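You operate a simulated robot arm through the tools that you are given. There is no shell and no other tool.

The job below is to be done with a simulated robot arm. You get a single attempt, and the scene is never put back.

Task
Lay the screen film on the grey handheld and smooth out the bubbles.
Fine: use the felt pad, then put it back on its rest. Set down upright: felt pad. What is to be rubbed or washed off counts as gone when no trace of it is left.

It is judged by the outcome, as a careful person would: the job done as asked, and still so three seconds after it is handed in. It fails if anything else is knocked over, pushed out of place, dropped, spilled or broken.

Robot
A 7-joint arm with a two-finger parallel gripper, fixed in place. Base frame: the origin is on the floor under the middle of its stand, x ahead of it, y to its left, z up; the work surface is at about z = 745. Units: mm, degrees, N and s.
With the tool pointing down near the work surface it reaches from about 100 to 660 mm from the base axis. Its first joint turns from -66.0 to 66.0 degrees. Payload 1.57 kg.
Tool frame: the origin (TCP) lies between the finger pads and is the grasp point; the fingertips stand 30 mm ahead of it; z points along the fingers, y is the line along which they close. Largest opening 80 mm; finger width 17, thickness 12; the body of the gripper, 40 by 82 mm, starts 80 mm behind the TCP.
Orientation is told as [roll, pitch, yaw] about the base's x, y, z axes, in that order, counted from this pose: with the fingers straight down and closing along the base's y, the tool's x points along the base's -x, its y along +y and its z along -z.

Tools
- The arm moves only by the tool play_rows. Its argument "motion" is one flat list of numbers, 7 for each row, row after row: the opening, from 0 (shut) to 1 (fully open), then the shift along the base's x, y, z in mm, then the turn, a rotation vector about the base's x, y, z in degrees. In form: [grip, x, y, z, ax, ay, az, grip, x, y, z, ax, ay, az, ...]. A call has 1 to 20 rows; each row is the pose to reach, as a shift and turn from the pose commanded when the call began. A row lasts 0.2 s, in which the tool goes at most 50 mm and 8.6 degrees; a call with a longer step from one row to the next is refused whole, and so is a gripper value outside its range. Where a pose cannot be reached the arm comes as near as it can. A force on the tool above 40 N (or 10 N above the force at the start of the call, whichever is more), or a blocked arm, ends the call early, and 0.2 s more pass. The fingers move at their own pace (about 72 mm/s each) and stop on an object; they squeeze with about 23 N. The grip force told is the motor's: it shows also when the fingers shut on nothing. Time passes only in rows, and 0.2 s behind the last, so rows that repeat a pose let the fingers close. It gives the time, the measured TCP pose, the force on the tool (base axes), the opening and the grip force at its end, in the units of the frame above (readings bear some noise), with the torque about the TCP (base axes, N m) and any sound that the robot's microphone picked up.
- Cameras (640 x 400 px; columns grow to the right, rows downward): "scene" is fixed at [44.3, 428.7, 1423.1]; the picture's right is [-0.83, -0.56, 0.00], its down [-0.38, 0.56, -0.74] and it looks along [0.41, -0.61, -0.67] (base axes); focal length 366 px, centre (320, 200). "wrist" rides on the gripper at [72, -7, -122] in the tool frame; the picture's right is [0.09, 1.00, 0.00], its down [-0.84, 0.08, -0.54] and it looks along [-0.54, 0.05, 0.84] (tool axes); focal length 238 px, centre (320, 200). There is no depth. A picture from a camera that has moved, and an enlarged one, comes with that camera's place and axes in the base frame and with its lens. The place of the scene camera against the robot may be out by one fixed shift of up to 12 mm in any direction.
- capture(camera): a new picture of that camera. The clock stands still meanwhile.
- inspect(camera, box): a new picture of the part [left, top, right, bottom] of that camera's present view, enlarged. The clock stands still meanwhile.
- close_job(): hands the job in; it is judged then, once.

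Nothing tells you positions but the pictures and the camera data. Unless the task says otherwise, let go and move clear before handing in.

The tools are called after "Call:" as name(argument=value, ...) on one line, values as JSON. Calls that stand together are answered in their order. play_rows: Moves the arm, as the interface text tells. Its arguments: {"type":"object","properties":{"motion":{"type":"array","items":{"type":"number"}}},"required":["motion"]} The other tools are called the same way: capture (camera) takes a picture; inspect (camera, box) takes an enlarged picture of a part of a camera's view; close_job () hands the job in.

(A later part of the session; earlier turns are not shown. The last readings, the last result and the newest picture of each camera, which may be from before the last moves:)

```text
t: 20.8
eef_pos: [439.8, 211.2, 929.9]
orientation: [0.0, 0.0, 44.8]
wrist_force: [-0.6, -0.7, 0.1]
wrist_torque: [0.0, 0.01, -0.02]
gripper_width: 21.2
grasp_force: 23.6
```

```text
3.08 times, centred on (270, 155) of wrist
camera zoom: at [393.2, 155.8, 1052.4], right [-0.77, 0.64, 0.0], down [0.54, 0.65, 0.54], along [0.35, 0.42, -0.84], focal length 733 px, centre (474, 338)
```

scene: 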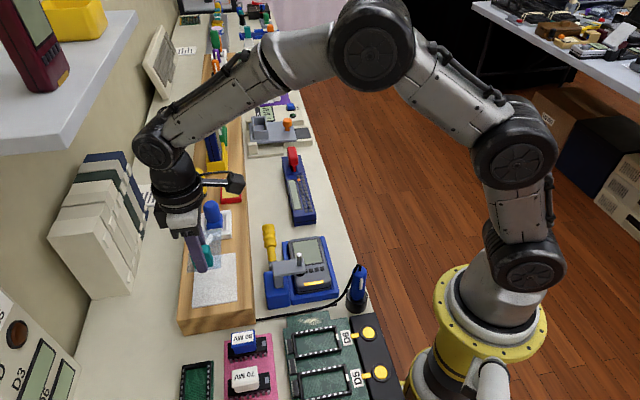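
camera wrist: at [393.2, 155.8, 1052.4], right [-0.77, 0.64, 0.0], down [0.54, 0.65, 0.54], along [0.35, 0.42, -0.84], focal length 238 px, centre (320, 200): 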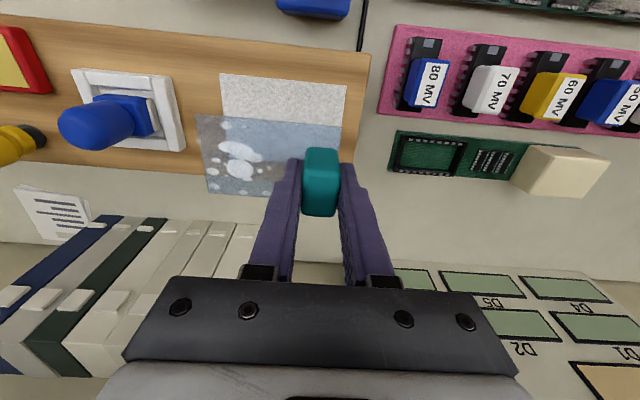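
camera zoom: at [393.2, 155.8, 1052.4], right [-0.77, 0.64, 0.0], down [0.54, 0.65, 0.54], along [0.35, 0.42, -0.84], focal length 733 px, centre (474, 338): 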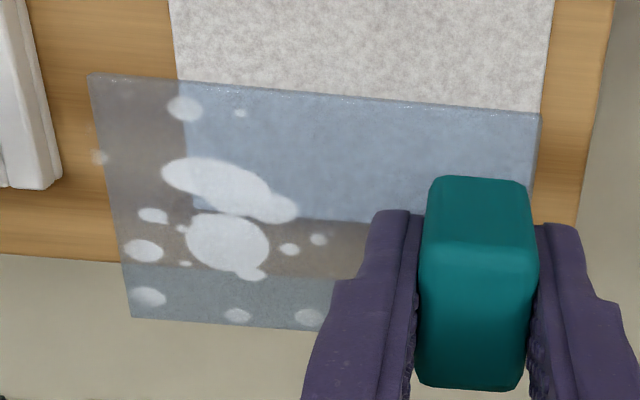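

The film is 93×58.5 mm, held square, extending from 11 mm beyond to 82 mm behind the gripper axis. I carry it over the handheld at a safe height.

Call:
play_rows(motion=[0, -5, -9, 0, 0, 0, 0, 0, -15, -26, 0, 0, 0, 0, 0, -27, -46, 0, 0, 0, 0, 0, -39, -67, 0, 0, 0, 0, 0, -51, -88, 0, 0, 0, 0, 0, -63, -108, 0, 0, 0, 0, 0, -75, -129, 0, 0, 0, 0, 0, -87, -150, 0, 0, 0, 0, 0, -97, -167, 0, 0, 0, 0, 0, -102.6, -176.5, 0, 0, 0, 0, 0, -102.6, -176.5, 0, 0, 0, 0])

Call:
capture(camera="wrist")

Call:
inspect(camera="wrist", box=[160, 50, 380, 220])

Call:
capture(camera="scene")

```text
t: 23.2
eef_pos: [336.5, 35.6, 929.6]
orientation: [0.0, 0.0, 44.9]
wrist_force: [-0.6, -0.3, -0.8]
wrist_torque: [0.02, -0.01, -0.01]
gripper_width: 21.1
grasp_force: 22.6
```

```text
taken
camera wrist: at [289.4, -20.6, 1051.9], right [-0.77, 0.64, 0.0], down [0.54, 0.65, 0.54], along [0.35, 0.42, -0.84], focal length 238 px, centre (320, 200)
```

wrist: 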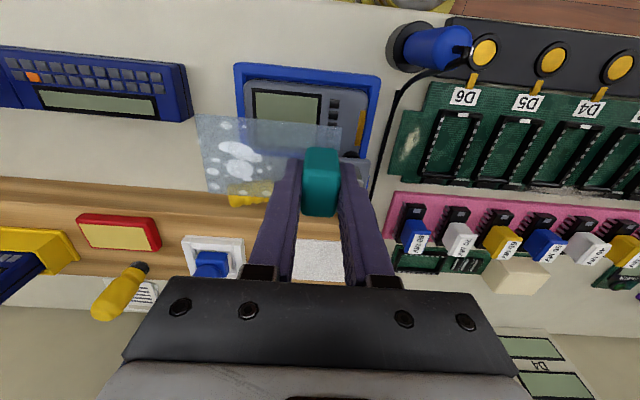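

```text
2.35 times, centred on (270, 135) of wrist
camera zoom: at [289.4, -20.6, 1051.9], right [-0.77, 0.64, 0.0], down [0.54, 0.65, 0.54], along [0.35, 0.42, -0.84], focal length 561 px, centre (438, 353)
```

zoom: 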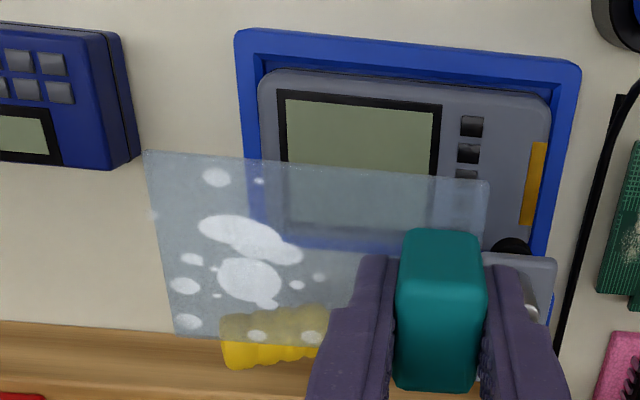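

```text
taken
```

scene: 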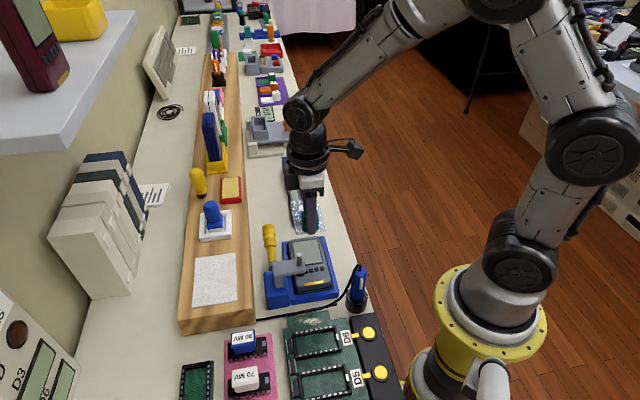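

Through the film I can see the screen; it's square to the handheld, roughly 37 mm along from screen centre with ~1 mm lateral offset. I'll lower part-way while keeping clear of the clamp arm.

Call:
play_rows(motion=[0, 0.8, 0.8, -10, 0, 0, 0, 0, 0.8, 0.8, -25, 0, 0, 0, 0, 0.8, 0.8, -40, 0, 0, 0, 0, 0.8, 0.8, -55, 0, 0, 0, 0, 0.8, 0.8, -70, 0, 0, 0, 0, 0.8, 0.8, -82, 0, 0, 0, 0, 0.8, 0.8, -82, 0, 0, 0])

Call:
inspect(camera="wrist", box=[160, 50, 380, 220])

Call:
inspect(camera="scene", box=[240, 215, 380, 315])

```text
t: 24.8
eef_pos: [337.3, 35.1, 847.0]
orientation: [0.0, -0.1, 44.9]
wrist_force: [0.4, -0.7, 0.4]
wrist_torque: [0.02, -0.02, -0.02]
gripper_width: 21.2
grasp_force: 23.3
```

```text
2.35 times, centred on (270, 135) of wrist
camera zoom: at [290.4, -20.6, 969.5], right [-0.77, 0.64, 0.0], down [0.54, 0.65, 0.54], along [0.35, 0.42, -0.84], focal length 561 px, centre (438, 353)
```

zoom: 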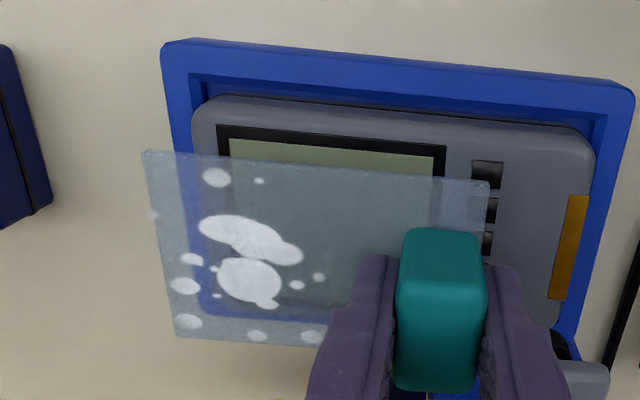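

```text
4.00 times, centred on (310, 265) of scene
camera zoom: at [44.3, 428.7, 1423.1], right [-0.83, -0.56, 0.0], down [-0.38, 0.56, -0.74], along [0.41, -0.61, -0.67], focal length 1466 px, centre (360, -60)
```

zoom: 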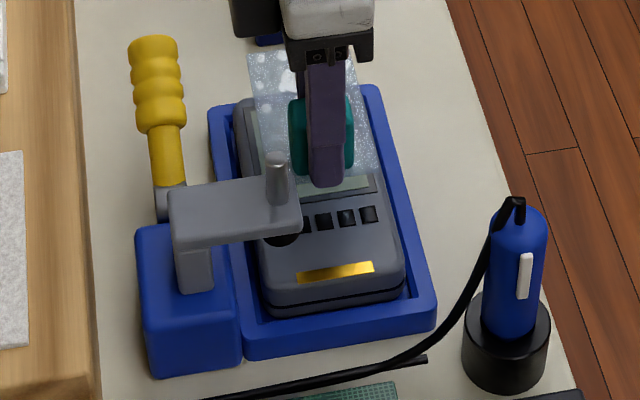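

The film is laterally centred on the screen and square to it; it needs ~4.5 mm more toward the buttons. I'll move down further and then in small steps until light contact.

Call:
play_rows(motion=[0, -1.2, 1.2, -6, 0, 0, 0, 0, -2.4, 2.4, -12, 0, 0, 0, 0, -3.2, 3.2, -18, 0, 0, 0, 0, -3.2, 3.2, -22, 0, 0, 0, 0, -3.2, 3.2, -25, 0, 0, 0, 0, -3.2, 3.2, -25, 0, 0, 0])

Call:
inspect(camera="wrist", box=[160, 50, 380, 220])

Call:
inspect(camera="scene", box=[260, 215, 360, 315])

```text
t: 26.2
eef_pos: [334.5, 38.6, 823.7]
orientation: [0.0, 0.0, 44.9]
wrist_force: [0.4, 0.0, -0.9]
wrist_torque: [-0.01, 0.0, 0.02]
gripper_width: 21.3
grasp_force: 23.4
```

```text
2.35 times, centred on (270, 135) of wrist
camera zoom: at [287.6, -17.7, 945.3], right [-0.77, 0.64, 0.0], down [0.54, 0.65, 0.54], along [0.35, 0.42, -0.84], focal length 561 px, centre (438, 353)
```

zoom: 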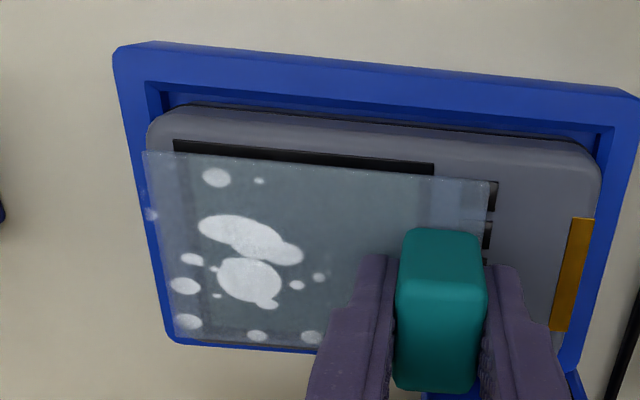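

```text
4.00 times, centred on (310, 265) of scene
camera zoom: at [44.3, 428.7, 1423.1], right [-0.83, -0.56, 0.0], down [-0.38, 0.56, -0.74], along [0.41, -0.61, -0.67], focal length 1466 px, centre (360, -60)
```

zoom: 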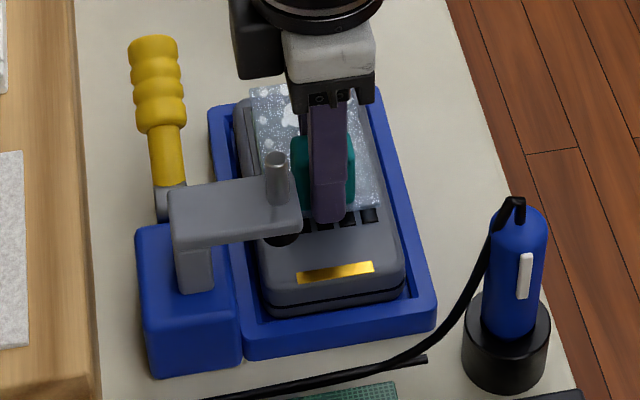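

Still hovering about 7 mm above. I'll lower in small steps, checking force.

Call:
play_rows(motion=[0, 0, 0, -2, 0, 0, 0, 0, 0, 0, -4, 0, 0, 0])

Call:
play_rows(motion=[0, 0, 0, -1.5, 0, 0, 0])

Call:
play_rows(motion=[0, 0, 0, -1.5, 0, 0, 0])

Call:
inspect(camera="wrist", box=[160, 50, 380, 220])

```text
t: 26.8
eef_pos: [335.4, 38.3, 818.8]
orientation: [0.0, 0.0, 45.0]
wrist_force: [0.3, -0.6, -0.8]
wrist_torque: [0.0, -0.01, -0.01]
gripper_width: 21.0
grasp_force: 22.7
```

```text
t: 27.2
eef_pos: [335.6, 38.1, 817.7]
orientation: [-0.1, 0.0, 45.0]
wrist_force: [0.4, -0.6, -0.1]
wrist_torque: [0.03, 0.0, 0.03]
gripper_width: 21.0
grasp_force: 22.9
```

```text
t: 27.6
eef_pos: [334.4, 39.3, 815.1]
orientation: [0.0, 0.0, 44.9]
wrist_force: [-1.1, -0.3, 2.5]
wrist_torque: [-0.05, 0.0, -0.02]
gripper_width: 21.1
grasp_force: 22.6
```

```text
2.35 times, centred on (270, 135) of wrist
camera zoom: at [287.7, -17.2, 938.0], right [-0.77, 0.64, 0.0], down [0.54, 0.65, 0.54], along [0.35, 0.42, -0.84], focal length 561 px, centre (438, 353)
```

zoom: 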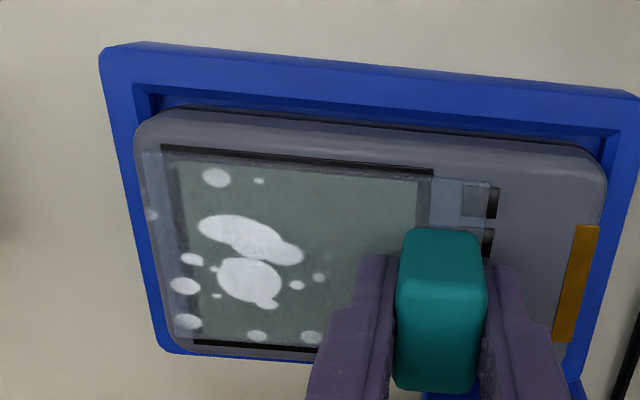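

Light contact (2.5 N) with the film on the handheld, laterally centred. I'd like it ~3 mm further toward the buttons so the block stays off the screen; I'll lift 2 mm, shift, and lower again.

Call:
play_rows(motion=[0, 0, 0, 2, 0, 0, 0, 0, -1, 1, 2.5, 0, 0, 0, 0, -2, 2, 2.5, 0, 0, 0])

Call:
inspect(camera="wrist", box=[160, 50, 380, 220])

Call:
inspect(camera="scene", box=[280, 225, 350, 295])

```text
t: 28.4
eef_pos: [333.0, 40.3, 817.4]
orientation: [0.0, 0.1, 45.0]
wrist_force: [0.9, 0.4, -0.9]
wrist_torque: [0.01, -0.01, 0.01]
gripper_width: 21.1
grasp_force: 23.2
```

```text
2.35 times, centred on (270, 135) of wrist
camera zoom: at [286.0, -15.1, 940.5], right [-0.77, 0.64, 0.0], down [0.54, 0.65, 0.54], along [0.35, 0.42, -0.84], focal length 561 px, centre (438, 353)
```

zoom: 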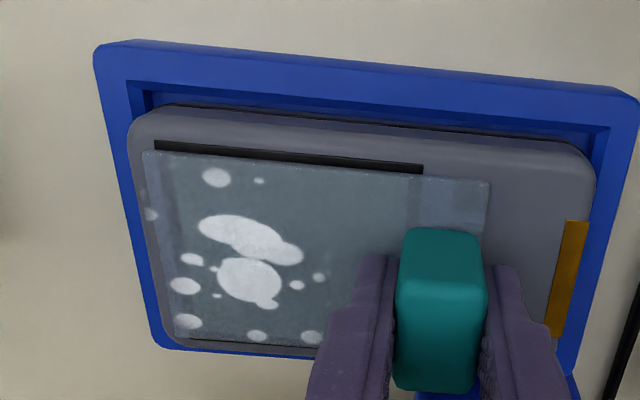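

```text
5.71 times, centred on (315, 260) of scene
camera zoom: at [44.3, 428.7, 1423.1], right [-0.83, -0.56, 0.0], down [-0.38, 0.56, -0.74], along [0.41, -0.61, -0.67], focal length 2094 px, centre (349, -143)
```

zoom: 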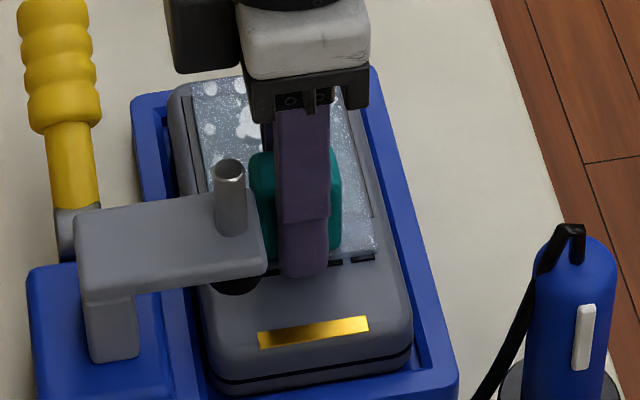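

Now I lower again to light contact at this position.

Call:
play_rows(motion=[0, 0, 0, -1.5, 0, 0, 0, 0, 0, 0, -2.5, 0, 0, 0, 0, 0, 0, -2.8, 0, 0, 0])

Call:
inspect(camera="wrist", box=[160, 50, 380, 220])

```text
t: 29.2
eef_pos: [333.6, 40.2, 816.5]
orientation: [0.0, 0.0, 45.0]
wrist_force: [-4.2, 0.9, 10.5]
wrist_torque: [-0.17, -0.02, -0.06]
gripper_width: 21.0
grasp_force: 22.9
```

```text
2.35 times, centred on (270, 135) of wrist
camera zoom: at [286.2, -14.8, 938.0], right [-0.77, 0.64, 0.0], down [0.54, 0.65, 0.54], along [0.35, 0.42, -0.84], focal length 561 px, centre (438, 353)
```

zoom: 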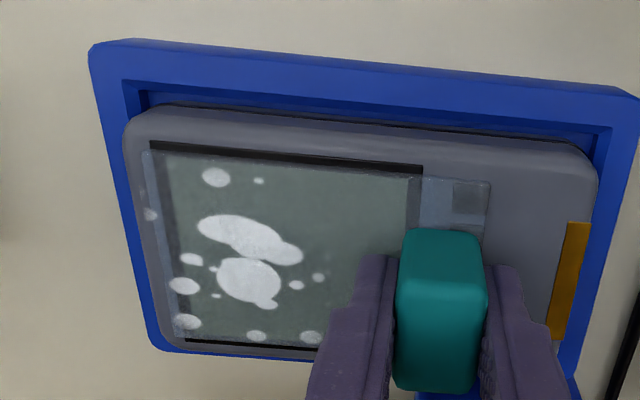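

The film is down flat, square and covering the screen. I release the block gently and rise straight up.

Call:
play_rows(motion=[0.27, 0, 0, 0.4, 0, 0, 0, 0.35, 0, 0, 0.4, 0, 0, 0, 0.42, 0, 0, 0.4, 0, 0, 0, 0.42, 0, 0, 0.5, 0, 0, 0])

Call:
inspect(camera="wrist", box=[160, 50, 380, 220])

```text
t: 30.2
eef_pos: [332.5, 40.3, 814.4]
orientation: [0.0, 0.0, 45.0]
wrist_force: [0.1, -0.3, 0.0]
wrist_torque: [-0.03, 0.01, -0.01]
gripper_width: 33.7
grasp_force: 0.0
```

```text
2.35 times, centred on (270, 135) of wrist
camera zoom: at [286.3, -15.1, 938.1], right [-0.77, 0.64, 0.0], down [0.54, 0.65, 0.54], along [0.35, 0.42, -0.84], focal length 561 px, centre (438, 353)
```

zoom: 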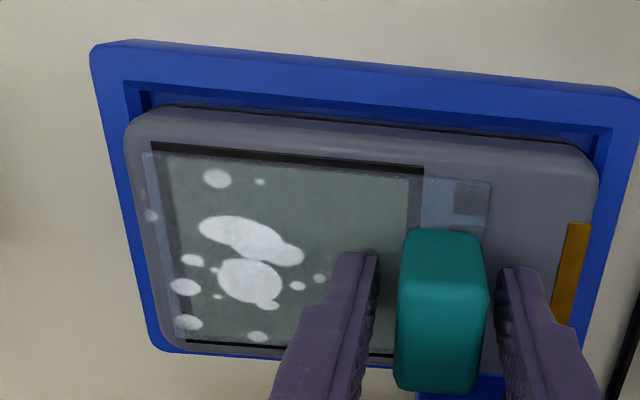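

Released cleanly. Rising straight up.

Call:
play_rows(motion=[0.42, 0, 0, 8, 0, 0, 0, 0.42, 0, 0, 20, 0, 0, 0, 0.42, 0, 0, 40, 0, 0, 0, 0.42, 0, 0, 65, 0, 0, 0, 0.42, 0, 0, 90, 0, 0, 0, 0.42, 0, 0, 115, 0, 0, 0, 0.42, 0, 0, 115, 0, 0, 0])

Call:
capture(camera="wrist")

Call:
inspect(camera="wrist", box=[220, 40, 400, 170])

Call:
inspect(camera="scene", box=[260, 225, 350, 315])

```text
t: 31.8
eef_pos: [334.8, 41.0, 931.5]
orientation: [0.1, 0.0, 44.9]
wrist_force: [-0.1, 0.0, -1.0]
wrist_torque: [-0.01, 0.0, 0.0]
gripper_width: 33.4
grasp_force: 0.1
```

```text
taken
camera wrist: at [287.5, -13.4, 1053.5], right [-0.77, 0.64, 0.0], down [0.54, 0.65, 0.54], along [0.35, 0.42, -0.84], focal length 238 px, centre (320, 200)
```

wrist: 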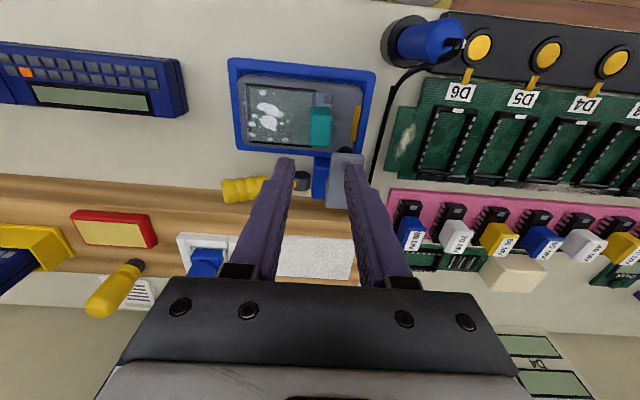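

```text
3.08 times, centred on (310, 105) of wrist
camera zoom: at [287.5, -13.4, 1053.5], right [-0.77, 0.64, 0.0], down [0.54, 0.65, 0.54], along [0.35, 0.42, -0.84], focal length 733 px, centre (351, 492)
```

zoom: 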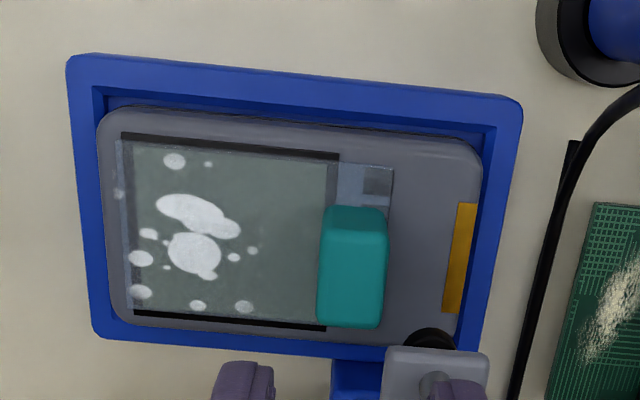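

```text
4.44 times, centred on (305, 270) of scene
camera zoom: at [44.3, 428.7, 1423.1], right [-0.83, -0.56, 0.0], down [-0.38, 0.56, -0.74], along [0.41, -0.61, -0.67], focal length 1628 px, centre (387, -111)
```

zoom: 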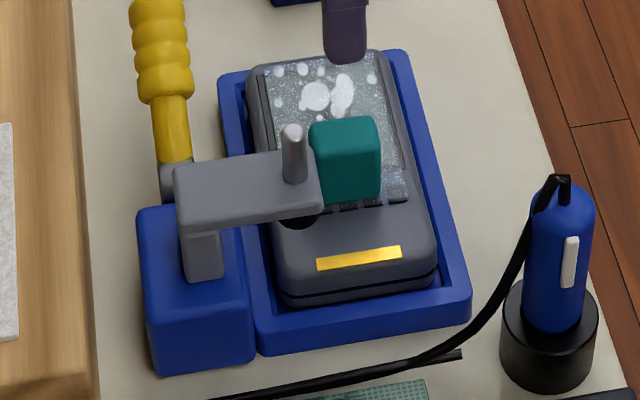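

The film lies square over the screen with bubbles visible on its left half, and the clamp untouched. Next, I go over to the felt pad (blue knob on white rest) to measure it.

Call:
play_rows(motion=[0.6, 20, 3, 5, 0, 0, 0, 0.8, 55, 9, 15, 0, 0, 0, 1, 95, 16, 20, 0, 0, 0, 1, 135, 23, 20, 0, 0, 0, 1, 175, 30, 20, 0, 0, 0, 1, 210, 36, 20, 0, 0, 0, 1, 231, 39, 20, 0, 0, 0, 1, 231, 39, 20, 0, 0, 0])

Call:
capture(camera="wrist")

Call:
capture(camera="scene")

```text
t: 33.6
eef_pos: [564.5, 80.9, 950.1]
orientation: [0.1, 0.0, 45.0]
wrist_force: [-0.3, -0.1, -0.5]
wrist_torque: [-0.01, -0.01, 0.02]
gripper_width: 80.0
grasp_force: 0.1
```

```text
taken
camera wrist: at [517.9, 24.4, 1072.5], right [-0.77, 0.64, 0.0], down [0.54, 0.65, 0.54], along [0.35, 0.42, -0.84], focal length 238 px, centre (320, 200)
```

wrist: 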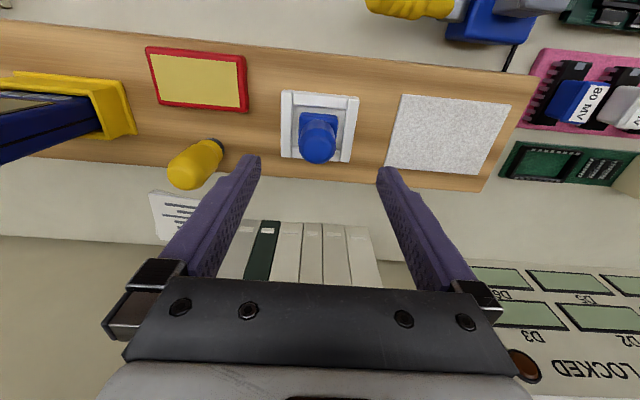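

```text
taken
```

scene: 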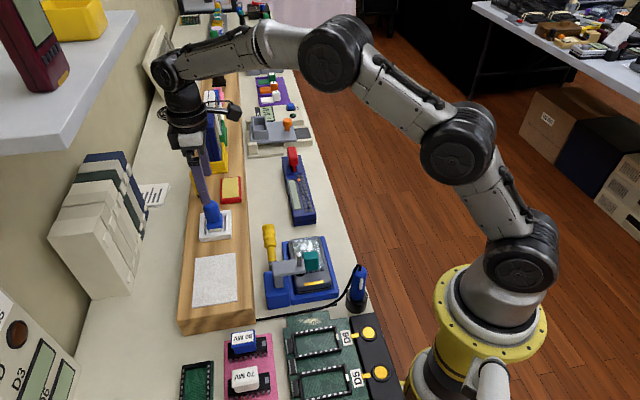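

Call:
inspect(camera="wrist", box=[260, 70, 380, 190])

Call:
inspect(camera="scene", box=[185, 185, 255, 250])

```text
3.33 times, centred on (320, 130) of wrist
camera zoom: at [517.9, 24.4, 1072.5], right [-0.77, 0.64, 0.0], down [0.54, 0.65, 0.54], along [0.35, 0.42, -0.84], focal length 794 px, centre (320, 433)
```

zoom: 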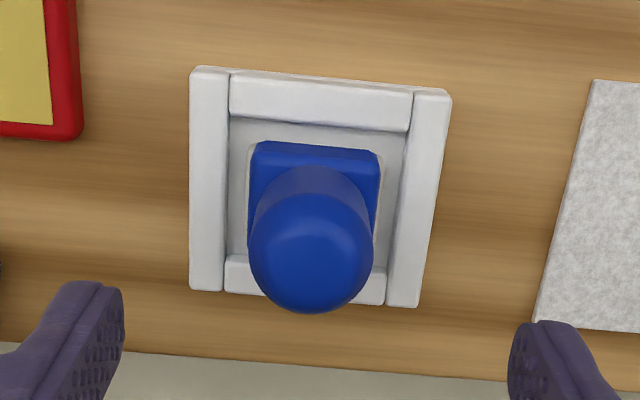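

```text
6.15 times, centred on (220, 218) of scene
camera zoom: at [44.3, 428.8, 1423.1], right [-0.83, -0.56, 0.0], down [-0.38, 0.56, -0.74], along [0.41, -0.61, -0.67], focal length 2254 px, centre (935, 92)
```

zoom: 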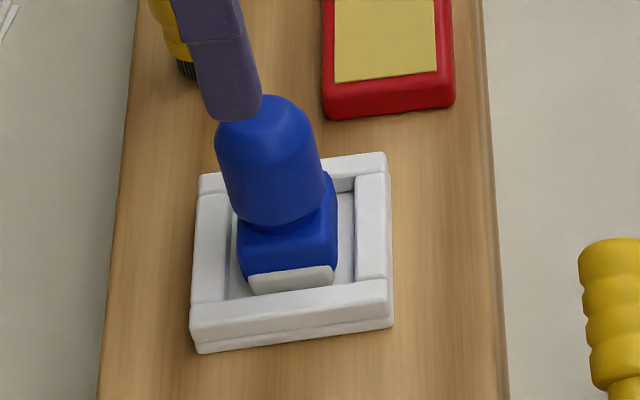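

The felt pad is a square block (~38 mm) with a domed knob (~33 mm diameter, axis ≈(567,80), top ≈ z 880), sitting in the white rest. I'll lower part-way with open fingers and check alignment.

Call:
play_rows(motion=[1, 3, 0, -15, 0, 0, 0, 1, 3, 0, -30, 0, 0, 0, 1, 3, 0, -30, 0, 0, 0])

Call:
capture(camera="wrist")

Call:
inspect(camera="wrist", box=[240, 70, 400, 200])

Call:
inspect(camera="scene", box=[175, 160, 265, 250])

```text
t: 34.4
eef_pos: [567.6, 79.0, 920.6]
orientation: [0.0, 0.0, 45.0]
wrist_force: [0.5, -0.1, 1.1]
wrist_torque: [-0.03, -0.01, -0.02]
gripper_width: 80.2
grasp_force: 0.1
```

```text
taken
camera wrist: at [520.8, 23.8, 1043.4], right [-0.77, 0.64, 0.0], down [0.54, 0.65, 0.54], along [0.35, 0.42, -0.84], focal length 238 px, centre (320, 200)
```

wrist: 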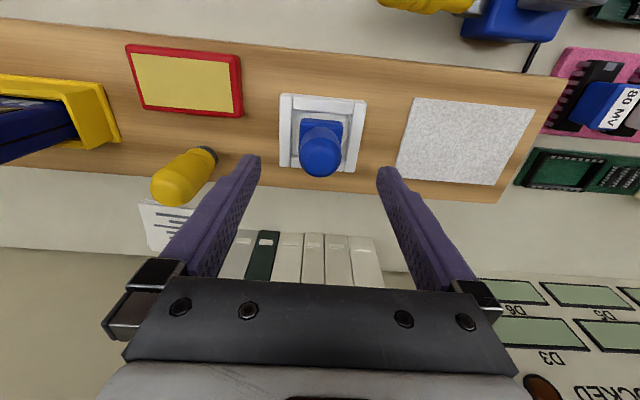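

```text
3.08 times, centred on (320, 135) of wrist
camera zoom: at [520.8, 23.8, 1043.4], right [-0.77, 0.64, 0.0], down [0.54, 0.65, 0.54], along [0.35, 0.42, -0.84], focal length 733 px, centre (320, 400)
```

zoom: 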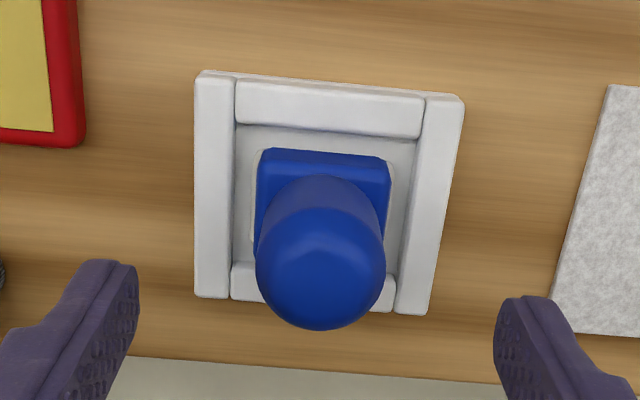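

```text
4.44 times, centred on (220, 205) of scene
camera zoom: at [44.3, 428.7, 1423.1], right [-0.83, -0.56, 0.0], down [-0.38, 0.56, -0.74], along [0.41, -0.61, -0.67], focal length 1628 px, centre (764, 178)
```

zoom: 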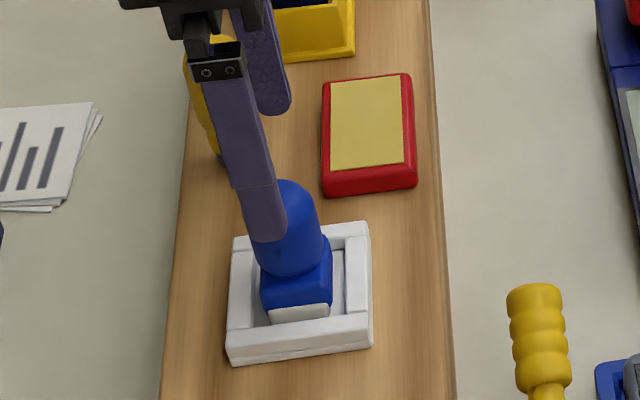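

The knob is centred between the fingers within about 1 mm. I descend to grip height (tips just above the pad's block).

Call:
play_rows(motion=[1, 0, 0, -15, 0, 0, 0, 1, 0, 0, -30, 0, 0, 0, 1, 0, 0, -42, 0, 0, 0, 1, 0, 0, -50, 0, 0, 0, 1, 0, 0, -50, 0, 0, 0])

Call:
inspect(camera="wrist", box=[220, 70, 420, 230])

Call:
inspect(camera="scene", box=[175, 160, 265, 250])

```text
t: 35.6
eef_pos: [565.8, 78.4, 870.9]
orientation: [0.1, -0.1, 44.9]
wrist_force: [0.0, 0.2, -0.3]
wrist_torque: [0.02, 0.01, -0.03]
gripper_width: 79.8
grasp_force: 0.1
```

```text
2.50 times, centred on (320, 150) of wrist
camera zoom: at [519.2, 23.5, 993.6], right [-0.77, 0.64, 0.0], down [0.54, 0.65, 0.54], along [0.35, 0.42, -0.84], focal length 596 px, centre (320, 325)
```

zoom: 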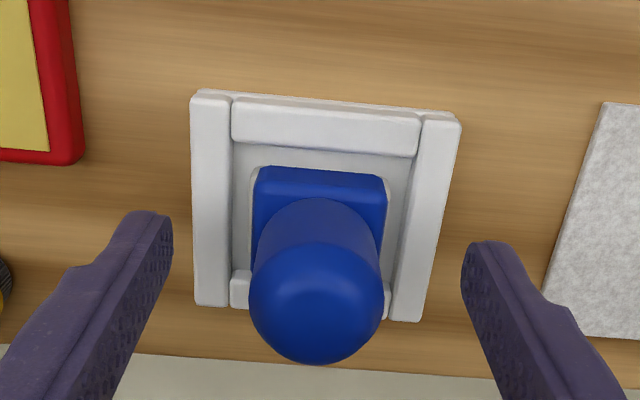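

```text
4.44 times, centred on (220, 205) of scene
camera zoom: at [44.3, 428.7, 1423.1], right [-0.83, -0.56, 0.0], down [-0.38, 0.56, -0.74], along [0.41, -0.61, -0.67], focal length 1628 px, centre (764, 178)
```

zoom: 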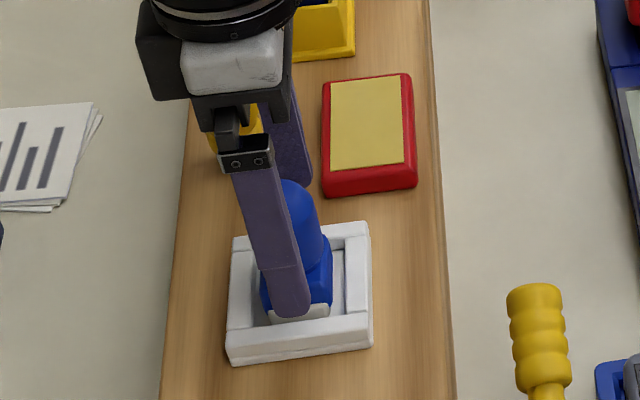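

Aligned. Closing on the knob.

Call:
play_rows(motion=[0.7, 0, 0, 0, 0, 0, 0, 0.5, 0, 0, 0, 0, 0, 0, 0.3, 0, 0, 0, 0, 0, 0, 0.1, 0, 0, 0, 0, 0, 0, 0, 0, 0, 0, 0, 0, 0, 0, 0, 0, 0, 0, 0, 0])

Call:
inspect(camera="wrist", box=[220, 70, 420, 230])

Call:
inspect(camera="scene", box=[175, 160, 265, 250])

```text
t: 37.0
eef_pos: [566.9, 79.7, 871.6]
orientation: [0.0, 0.0, 45.0]
wrist_force: [-0.1, 0.8, 1.3]
wrist_torque: [0.06, 0.03, 0.01]
gripper_width: 33.1
grasp_force: 23.0
```

```text
2.50 times, centred on (320, 150) of wrist
camera zoom: at [519.3, 23.5, 993.9], right [-0.77, 0.64, 0.0], down [0.54, 0.65, 0.54], along [0.35, 0.42, -0.84], focal length 596 px, centre (320, 325)
```

zoom: 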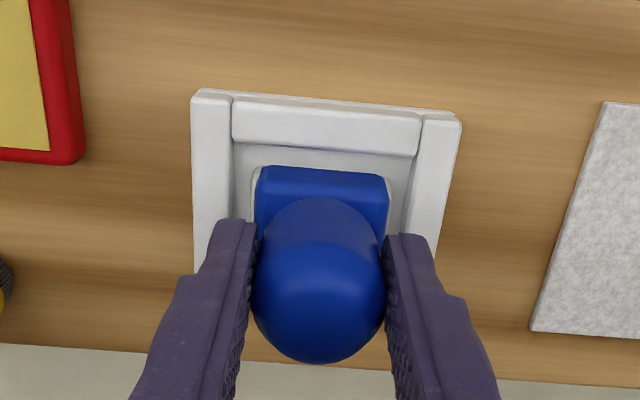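

```text
4.44 times, centred on (220, 205) of scene
camera zoom: at [44.3, 428.7, 1423.1], right [-0.83, -0.56, 0.0], down [-0.38, 0.56, -0.74], along [0.41, -0.61, -0.67], focal length 1628 px, centre (764, 178)
```

zoom: 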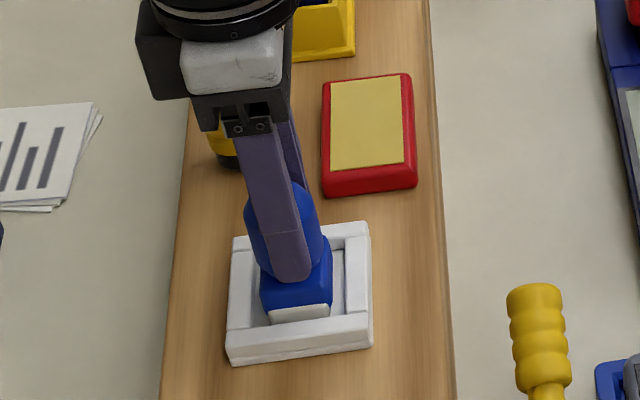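

Firm grip (33.1 mm). I'll lift slowly, noting the rest pose (567.4, 80.0, 871) for the return.

Call:
play_rows(motion=[0, 0, 0, 2, 0, 0, 0, 0, 0, 0, 5, 0, 0, 0, 0, 0, 0, 10, 0, 0, 0, 0, 0, 0, 16, 0, 0, 0, 0, 0, 0, 24, 0, 0, 0, 0, 0, 0, 34, 0, 0, 0, 0, 0, 0, 46, 0, 0, 0, 0, 0, 0, 60, 0, 0, 0, 0, 0, 0, 70, 0, 0, 0, 0, 0, 0, 70, 0, 0, 0])

Call:
capture(camera="wrist")

Call:
inspect(camera="scene", box=[165, 130, 275, 250])

```text
t: 39.2
eef_pos: [567.7, 81.2, 940.9]
orientation: [0.0, 0.0, 44.9]
wrist_force: [-0.4, 0.8, -0.6]
wrist_torque: [0.01, -0.02, 0.01]
gripper_width: 32.8
grasp_force: 22.9
```

```text
taken
camera wrist: at [520.6, 24.6, 1063.9], right [-0.77, 0.64, 0.0], down [0.54, 0.65, 0.54], along [0.35, 0.42, -0.84], focal length 238 px, centre (320, 200)
```

wrist: 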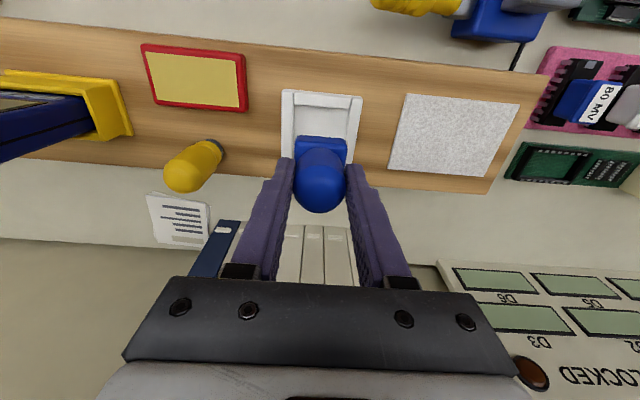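

```text
3.33 times, centred on (220, 190) of scene
camera zoom: at [44.3, 428.8, 1423.1], right [-0.83, -0.56, 0.0], down [-0.38, 0.56, -0.74], along [0.41, -0.61, -0.67], focal length 1221 px, centre (653, 233)
```

zoom: 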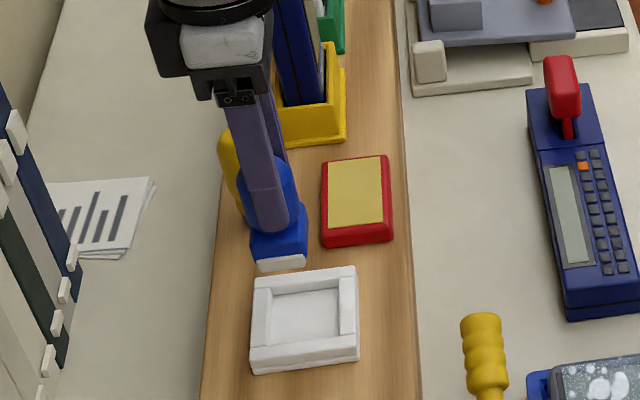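

The pad is lifted upright out of its rest. I carry it over the handheld at safe height.

Call:
play_rows(motion=[0, -8, -3.3, 0, 0, 0, 0, 0, -28, -11.6, 0, 0, 0, 0, 0, -53, -22, 0, 0, 0, 0, 0, -80, -33.2, 0, 0, 0, 0, 0, -107, -44.4, 0, 0, 0, 0, 0, -134, -55.6, 0, 0, 0, 0, 0, -160, -66.4, 0, 0, 0, 0, 0, -182, -75.6, 0, 0, 0, 0, 0, -193, -80.2, 0, 0, 0, 0, 0, -193, -80.2, 0, 0, 0, 0])

Call:
capture(camera="wrist")

Call:
inspect(camera="scene", box=[230, 150, 380, 320])

```text
t: 41.4
eef_pos: [374.2, -0.6, 941.0]
orientation: [0.1, -0.1, 45.0]
wrist_force: [0.1, 1.1, -1.2]
wrist_torque: [0.02, 0.0, 0.02]
gripper_width: 32.9
grasp_force: 22.9
```

```text
taken
camera wrist: at [326.4, -56.4, 1063.6], right [-0.77, 0.64, 0.0], down [0.54, 0.65, 0.54], along [0.35, 0.42, -0.84], focal length 238 px, centre (320, 200)
```

wrist: 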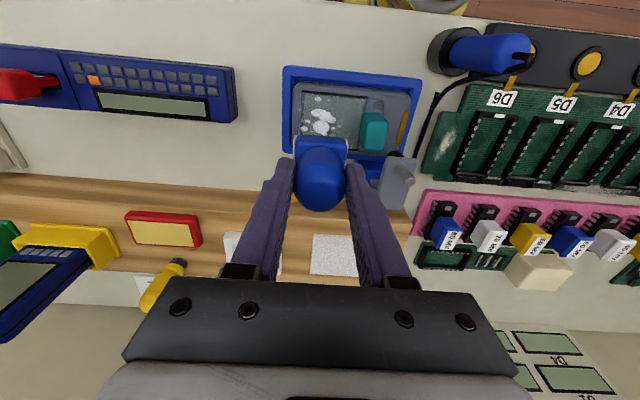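

```text
2.35 times, centred on (305, 235) of scene
camera zoom: at [44.3, 428.7, 1423.1], right [-0.83, -0.56, 0.0], down [-0.38, 0.56, -0.74], along [0.41, -0.61, -0.67], focal length 862 px, centre (355, 118)
```

zoom: 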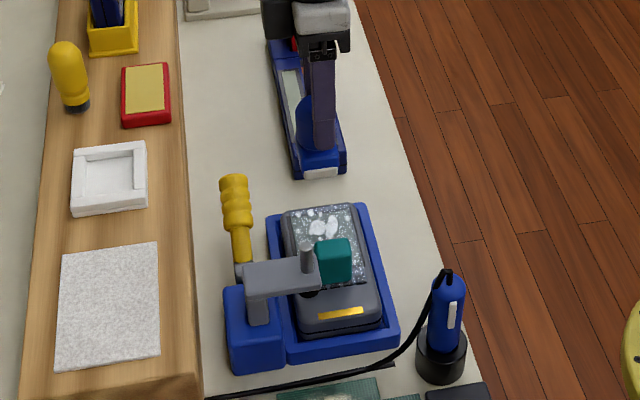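

Positioned over the bubble area. I lower the pad to just above the film.

Call:
play_rows(motion=[0, 0, 0, -15, 0, 0, 0, 0, 0, 0, -30, 0, 0, 0, 0, 0, 0, -45, 0, 0, 0, 0, 0, 0, -60, 0, 0, 0, 0, 0, 0, -72, 0, 0, 0, 0, 0, 0, -82, 0, 0, 0, 0, 0, 0, -82, 0, 0, 0])

Call:
inspect(camera="wrist", box=[200, 40, 420, 220])

Call:
inspect(camera="scene", box=[255, 205, 355, 305])

```text
t: 43.0
eef_pos: [373.6, -0.0, 859.2]
orientation: [0.1, 0.0, 45.0]
wrist_force: [0.2, 0.2, -1.1]
wrist_torque: [0.01, 0.03, 0.0]
gripper_width: 32.7
grasp_force: 22.9
```

```text
2.22 times, centred on (310, 130) of wrist
camera zoom: at [326.4, -56.0, 981.8], right [-0.77, 0.64, 0.0], down [0.54, 0.65, 0.54], along [0.35, 0.42, -0.84], focal length 530 px, centre (342, 356)
```

zoom: 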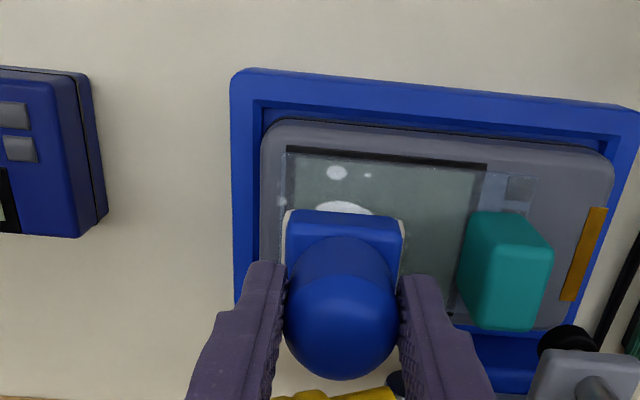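

```text
4.00 times, centred on (305, 255) of scene
camera zoom: at [44.3, 428.7, 1423.1], right [-0.83, -0.56, 0.0], down [-0.38, 0.56, -0.74], along [0.41, -0.61, -0.67], focal length 1466 px, centre (380, -20)
```

zoom: 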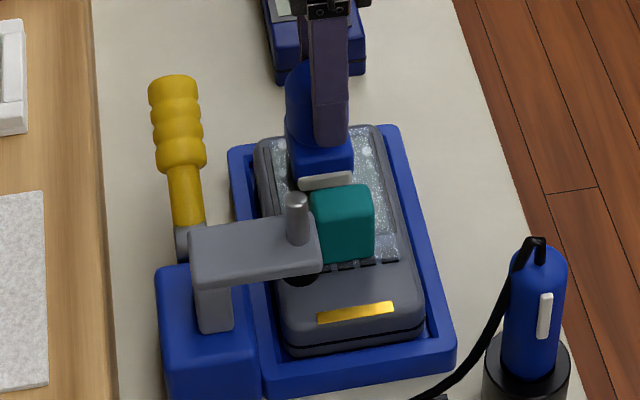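

Clear of the block and clamp. Lowering in small steps until contact.

Call:
play_rows(motion=[0, 0, 0, -4, 0, 0, 0, 0, 0, 0, -8, 0, 0, 0])

Call:
play_rows(motion=[0, 0, 0, -2, 0, 0, 0])

Call:
play_rows(motion=[0, 0, 0, -1.5, 0, 0, 0])

Call:
play_rows(motion=[0, 0, 0, -1, 0, 0, 0])

```text
t: 43.6
eef_pos: [374.4, 0.5, 851.8]
orientation: [-0.1, -0.1, 44.9]
wrist_force: [-3.8, 1.4, 17.2]
wrist_torque: [0.34, 0.37, 0.03]
gripper_width: 33.1
grasp_force: 22.6
```

```text
t: 44.0
eef_pos: [375.1, -0.3, 849.5]
orientation: [-0.2, -0.2, 44.9]
wrist_force: [-3.1, 1.8, 23.8]
wrist_torque: [0.45, 0.46, 0.03]
gripper_width: 32.8
grasp_force: 22.7
```

```text
t: 44.5
eef_pos: [375.9, 0.2, 851.2]
orientation: [-0.4, -0.3, 44.9]
wrist_force: [-1.1, 0.1, 7.8]
wrist_torque: [0.15, 0.17, 0.02]
gripper_width: 32.7
grasp_force: 23.2
stopped in row 1: the force on the tool passed its limit at 41 N (the readings are from after the stop); the commanded pose is now the measured one
```

```text
t: 44.9
eef_pos: [376.4, 0.3, 850.0]
orientation: [-0.4, -0.2, 44.8]
wrist_force: [-3.4, -1.6, 20.2]
wrist_torque: [0.22, 0.5, 0.09]
gripper_width: 32.8
grasp_force: 22.8
```

Contact came earlier than expected, at about TCP z≈852, and I pressed too hard by batching the steps. I'll back off to a light pressure and check nothing shifted.

Call:
play_rows(motion=[0, 0, 0, 1, 0, 0, 0])

Call:
inspect(camera="wrist", box=[200, 40, 420, 220])

Call:
inspect(camera="scene", box=[255, 205, 355, 305])

```text
t: 45.3
eef_pos: [377.1, 0.2, 849.8]
orientation: [-0.2, -0.5, 44.9]
wrist_force: [-1.0, 2.5, 16.8]
wrist_torque: [0.42, 0.29, 0.05]
gripper_width: 32.7
grasp_force: 23.1
```

```text
2.22 times, centred on (310, 130) of wrist
camera zoom: at [328.7, -55.8, 972.3], right [-0.77, 0.64, -0.01], down [0.53, 0.65, 0.55], along [0.35, 0.42, -0.84], focal length 530 px, centre (342, 356)
```

zoom: 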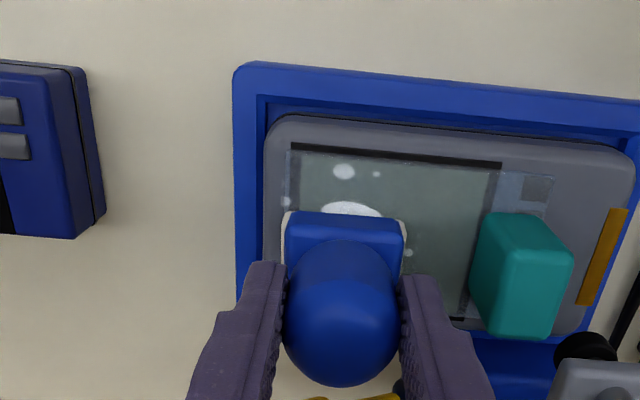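

```text
4.00 times, centred on (305, 255) of scene
camera zoom: at [44.0, 428.8, 1423.1], right [-0.83, -0.56, 0.0], down [-0.37, 0.56, -0.74], along [0.41, -0.61, -0.67], focal length 1466 px, centre (380, -20)
```

zoom: 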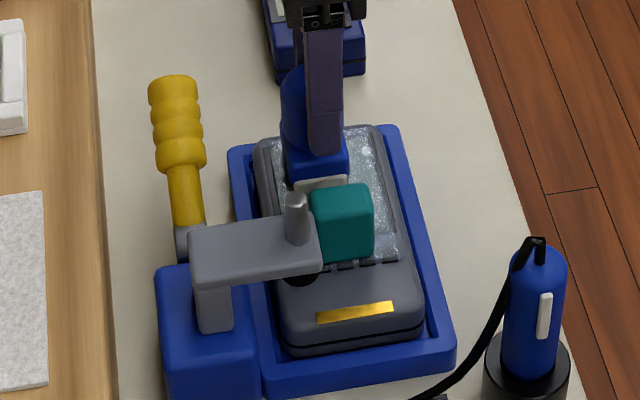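

Film and block have not moved. I'll ease the pressure a bit and begin with one gentle rubbing stroke sideways (across the film), then check.

Call:
play_rows(motion=[0, 0, 0, 0.9, 0, 0, 0, 0, -3.5, -3.5, 0.9, 0, 0, 0, 0, -7, -7, 0.9, 0, 0, 0, 0, -9.9, -9.9, 0.9, 0, 0, 0, 0, -7, -7, 0.9, 0, 0, 0, 0, -3.5, -3.5, 0.9, 0, 0, 0, 0, 0, 0, 0.9, 0, 0, 0])

Call:
inspect(camera="wrist", box=[200, 40, 420, 220])

Call:
inspect(camera="scene", box=[275, 215, 345, 285])

```text
t: 46.9
eef_pos: [375.5, -0.8, 850.1]
orientation: [-0.2, -0.2, 44.9]
wrist_force: [-1.3, -0.8, 6.4]
wrist_torque: [0.06, 0.19, 0.03]
gripper_width: 32.9
grasp_force: 22.8
```

```text
2.22 times, centred on (310, 130) of wrist
camera zoom: at [327.5, -55.4, 972.9], right [-0.77, 0.64, 0.0], down [0.54, 0.65, 0.54], along [0.35, 0.42, -0.84], focal length 530 px, centre (342, 356)
```

zoom: 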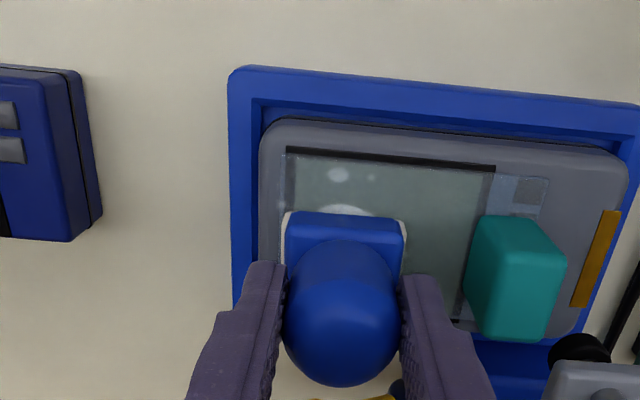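

```text
5.71 times, centred on (310, 250) of scene
camera zoom: at [44.2, 428.7, 1423.2], right [-0.83, -0.56, 0.0], down [-0.37, 0.56, -0.74], along [0.41, -0.61, -0.67], focal length 2094 px, centre (377, -86)
```

zoom: 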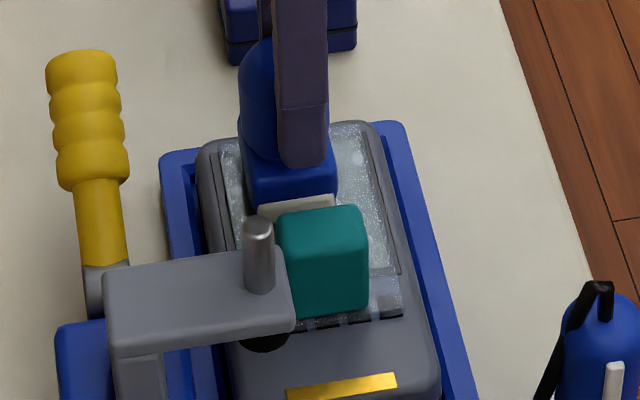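

Rubbing works: the bubbles are fading and the film stays put. I'll run a raster of strokes over the bubbled half with light pressure.

Call:
play_rows(motion=[0, 3.2, 3.2, -0.2, 0, 0, 0, 0, 6.3, 6.4, -0.2, 0, 0, 0, 0, 9.2, 9.2, -0.2, 0, 0, 0, 0, 12.0, 6.4, -0.2, 0, 0, 0, 0, 14.8, 3.6, -0.2, 0, 0, 0, 0, 11.3, 0, -0.2, 0, 0, 0, 0, 7.8, -3.5, -0.2, 0, 0, 0, 0, 4.3, -7.1, -0.2, 0, 0, 0, 0, 0.7, -10.6, -0.2, 0, 0, 0, 0, -2.8, -14.2, -0.2, 0, 0, 0, 0, -4.5, -15.9, -0.2, 0, 0, 0, 0, -7.4, -13.1, -0.2, 0, 0, 0, 0, -10.2, -10.3, -0.2, 0, 0, 0, 0, -13.1, -7.5, -0.2, 0, 0, 0, 0, -15.9, -4.7, -0.2, 0, 0, 0, 0, -12.0, -0.7, -0.2, 0, 0, 0, 0, -8.5, 2.8, -0.2, 0, 0, 0, 0, -5.0, 6.3, -0.2, 0, 0, 0, 0, -1.4, 9.9, -0.2, 0, 0, 0, 0, 2.8, 14.2, -0.2, 0, 0, 0])

Call:
inspect(camera="wrist", box=[200, 40, 420, 220])

Call:
inspect(camera="scene", box=[275, 215, 345, 285])

```text
t: 51.1
eef_pos: [378.3, 14.8, 850.6]
orientation: [-0.2, -0.2, 44.9]
wrist_force: [-1.7, -2.1, 14.0]
wrist_torque: [-0.03, 0.25, 0.02]
gripper_width: 32.6
grasp_force: 23.0
```

```text
2.22 times, centred on (310, 130) of wrist
camera zoom: at [331.0, -41.1, 972.5], right [-0.77, 0.64, 0.0], down [0.54, 0.65, 0.54], along [0.35, 0.42, -0.84], focal length 530 px, centre (342, 356)
```

zoom: 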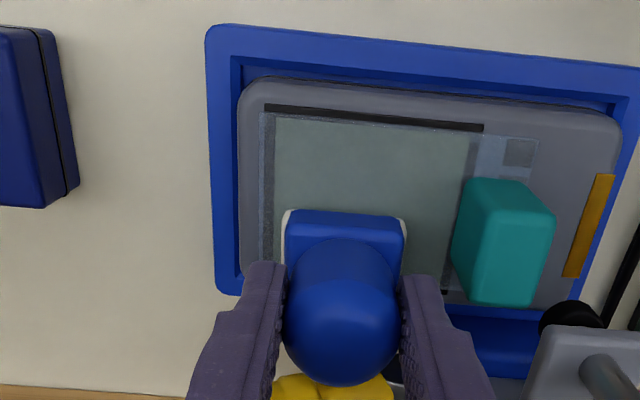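

```text
5.71 times, centred on (310, 250) of scene
camera zoom: at [44.0, 428.7, 1423.2], right [-0.83, -0.56, 0.0], down [-0.37, 0.56, -0.74], along [0.41, -0.61, -0.67], focal length 2094 px, centre (377, -86)
```

zoom: 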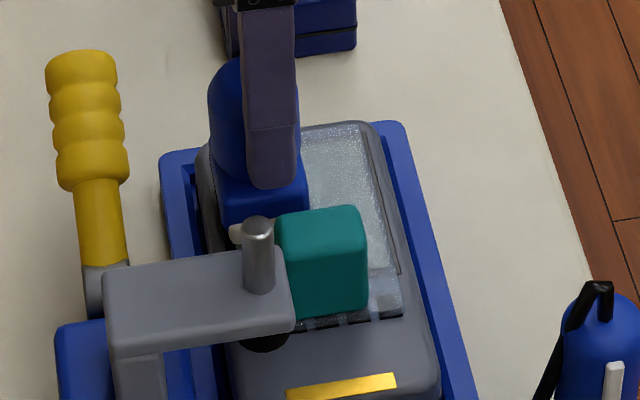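

The visible part of the film looks clear now. I'll do a second pass in the reverse direction covering the edges, then lift and check.

Call:
play_rows(motion=[0, -4.2, -4.3, 0, 0, 0, 0, 0, -8.5, -8.5, 0, 0, 0, 0, 0, -12.7, -12.8, 0, 0, 0, 0, 0, -17, -17, 0, 0, 0, 0, 0, -19, -19.2, 0, 0, 0, 0, 0, -15, -23.1, 0, 0, 0, 0, 0, -11, -27.1, 0, 0, 0, 0, 0, -6.5, -31.5, 0, 0, 0, 0, 0, -2.2, -27.3, 0, 0, 0, 0, 0, 2, -23, 0, 0, 0, 0, 0, 6.3, -18.8, 0, 0, 0, 0, 0, 10.5, -14.5, 0, 0, 0, 0, 0, 13.4, -11.7, 0, 0, 0, 0, 0, 9.5, -7.8, 0, 0, 0, 0, 0, 5.5, -3.8, 0, 0, 0, 0, 0, 1.3, -8, 0, 0, 0, 0, 0, -3, -12.3, 0, 0, 0, 0, 0, -5, -14.5, 0, 0, 0])

Call:
inspect(camera="wrist", box=[200, 40, 420, 220])

```text
refused: motion must hold 7 numbers for each row
```

```text
2.22 times, centred on (310, 130) of wrist
camera zoom: at [331.0, -41.1, 972.5], right [-0.77, 0.64, 0.0], down [0.54, 0.65, 0.54], along [0.35, 0.42, -0.84], focal length 530 px, centre (342, 356)
```

zoom: 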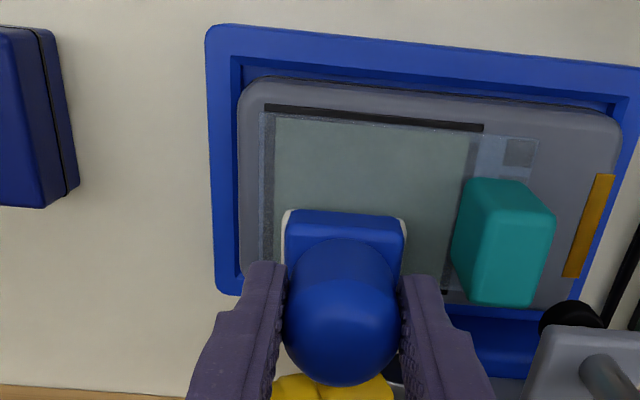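

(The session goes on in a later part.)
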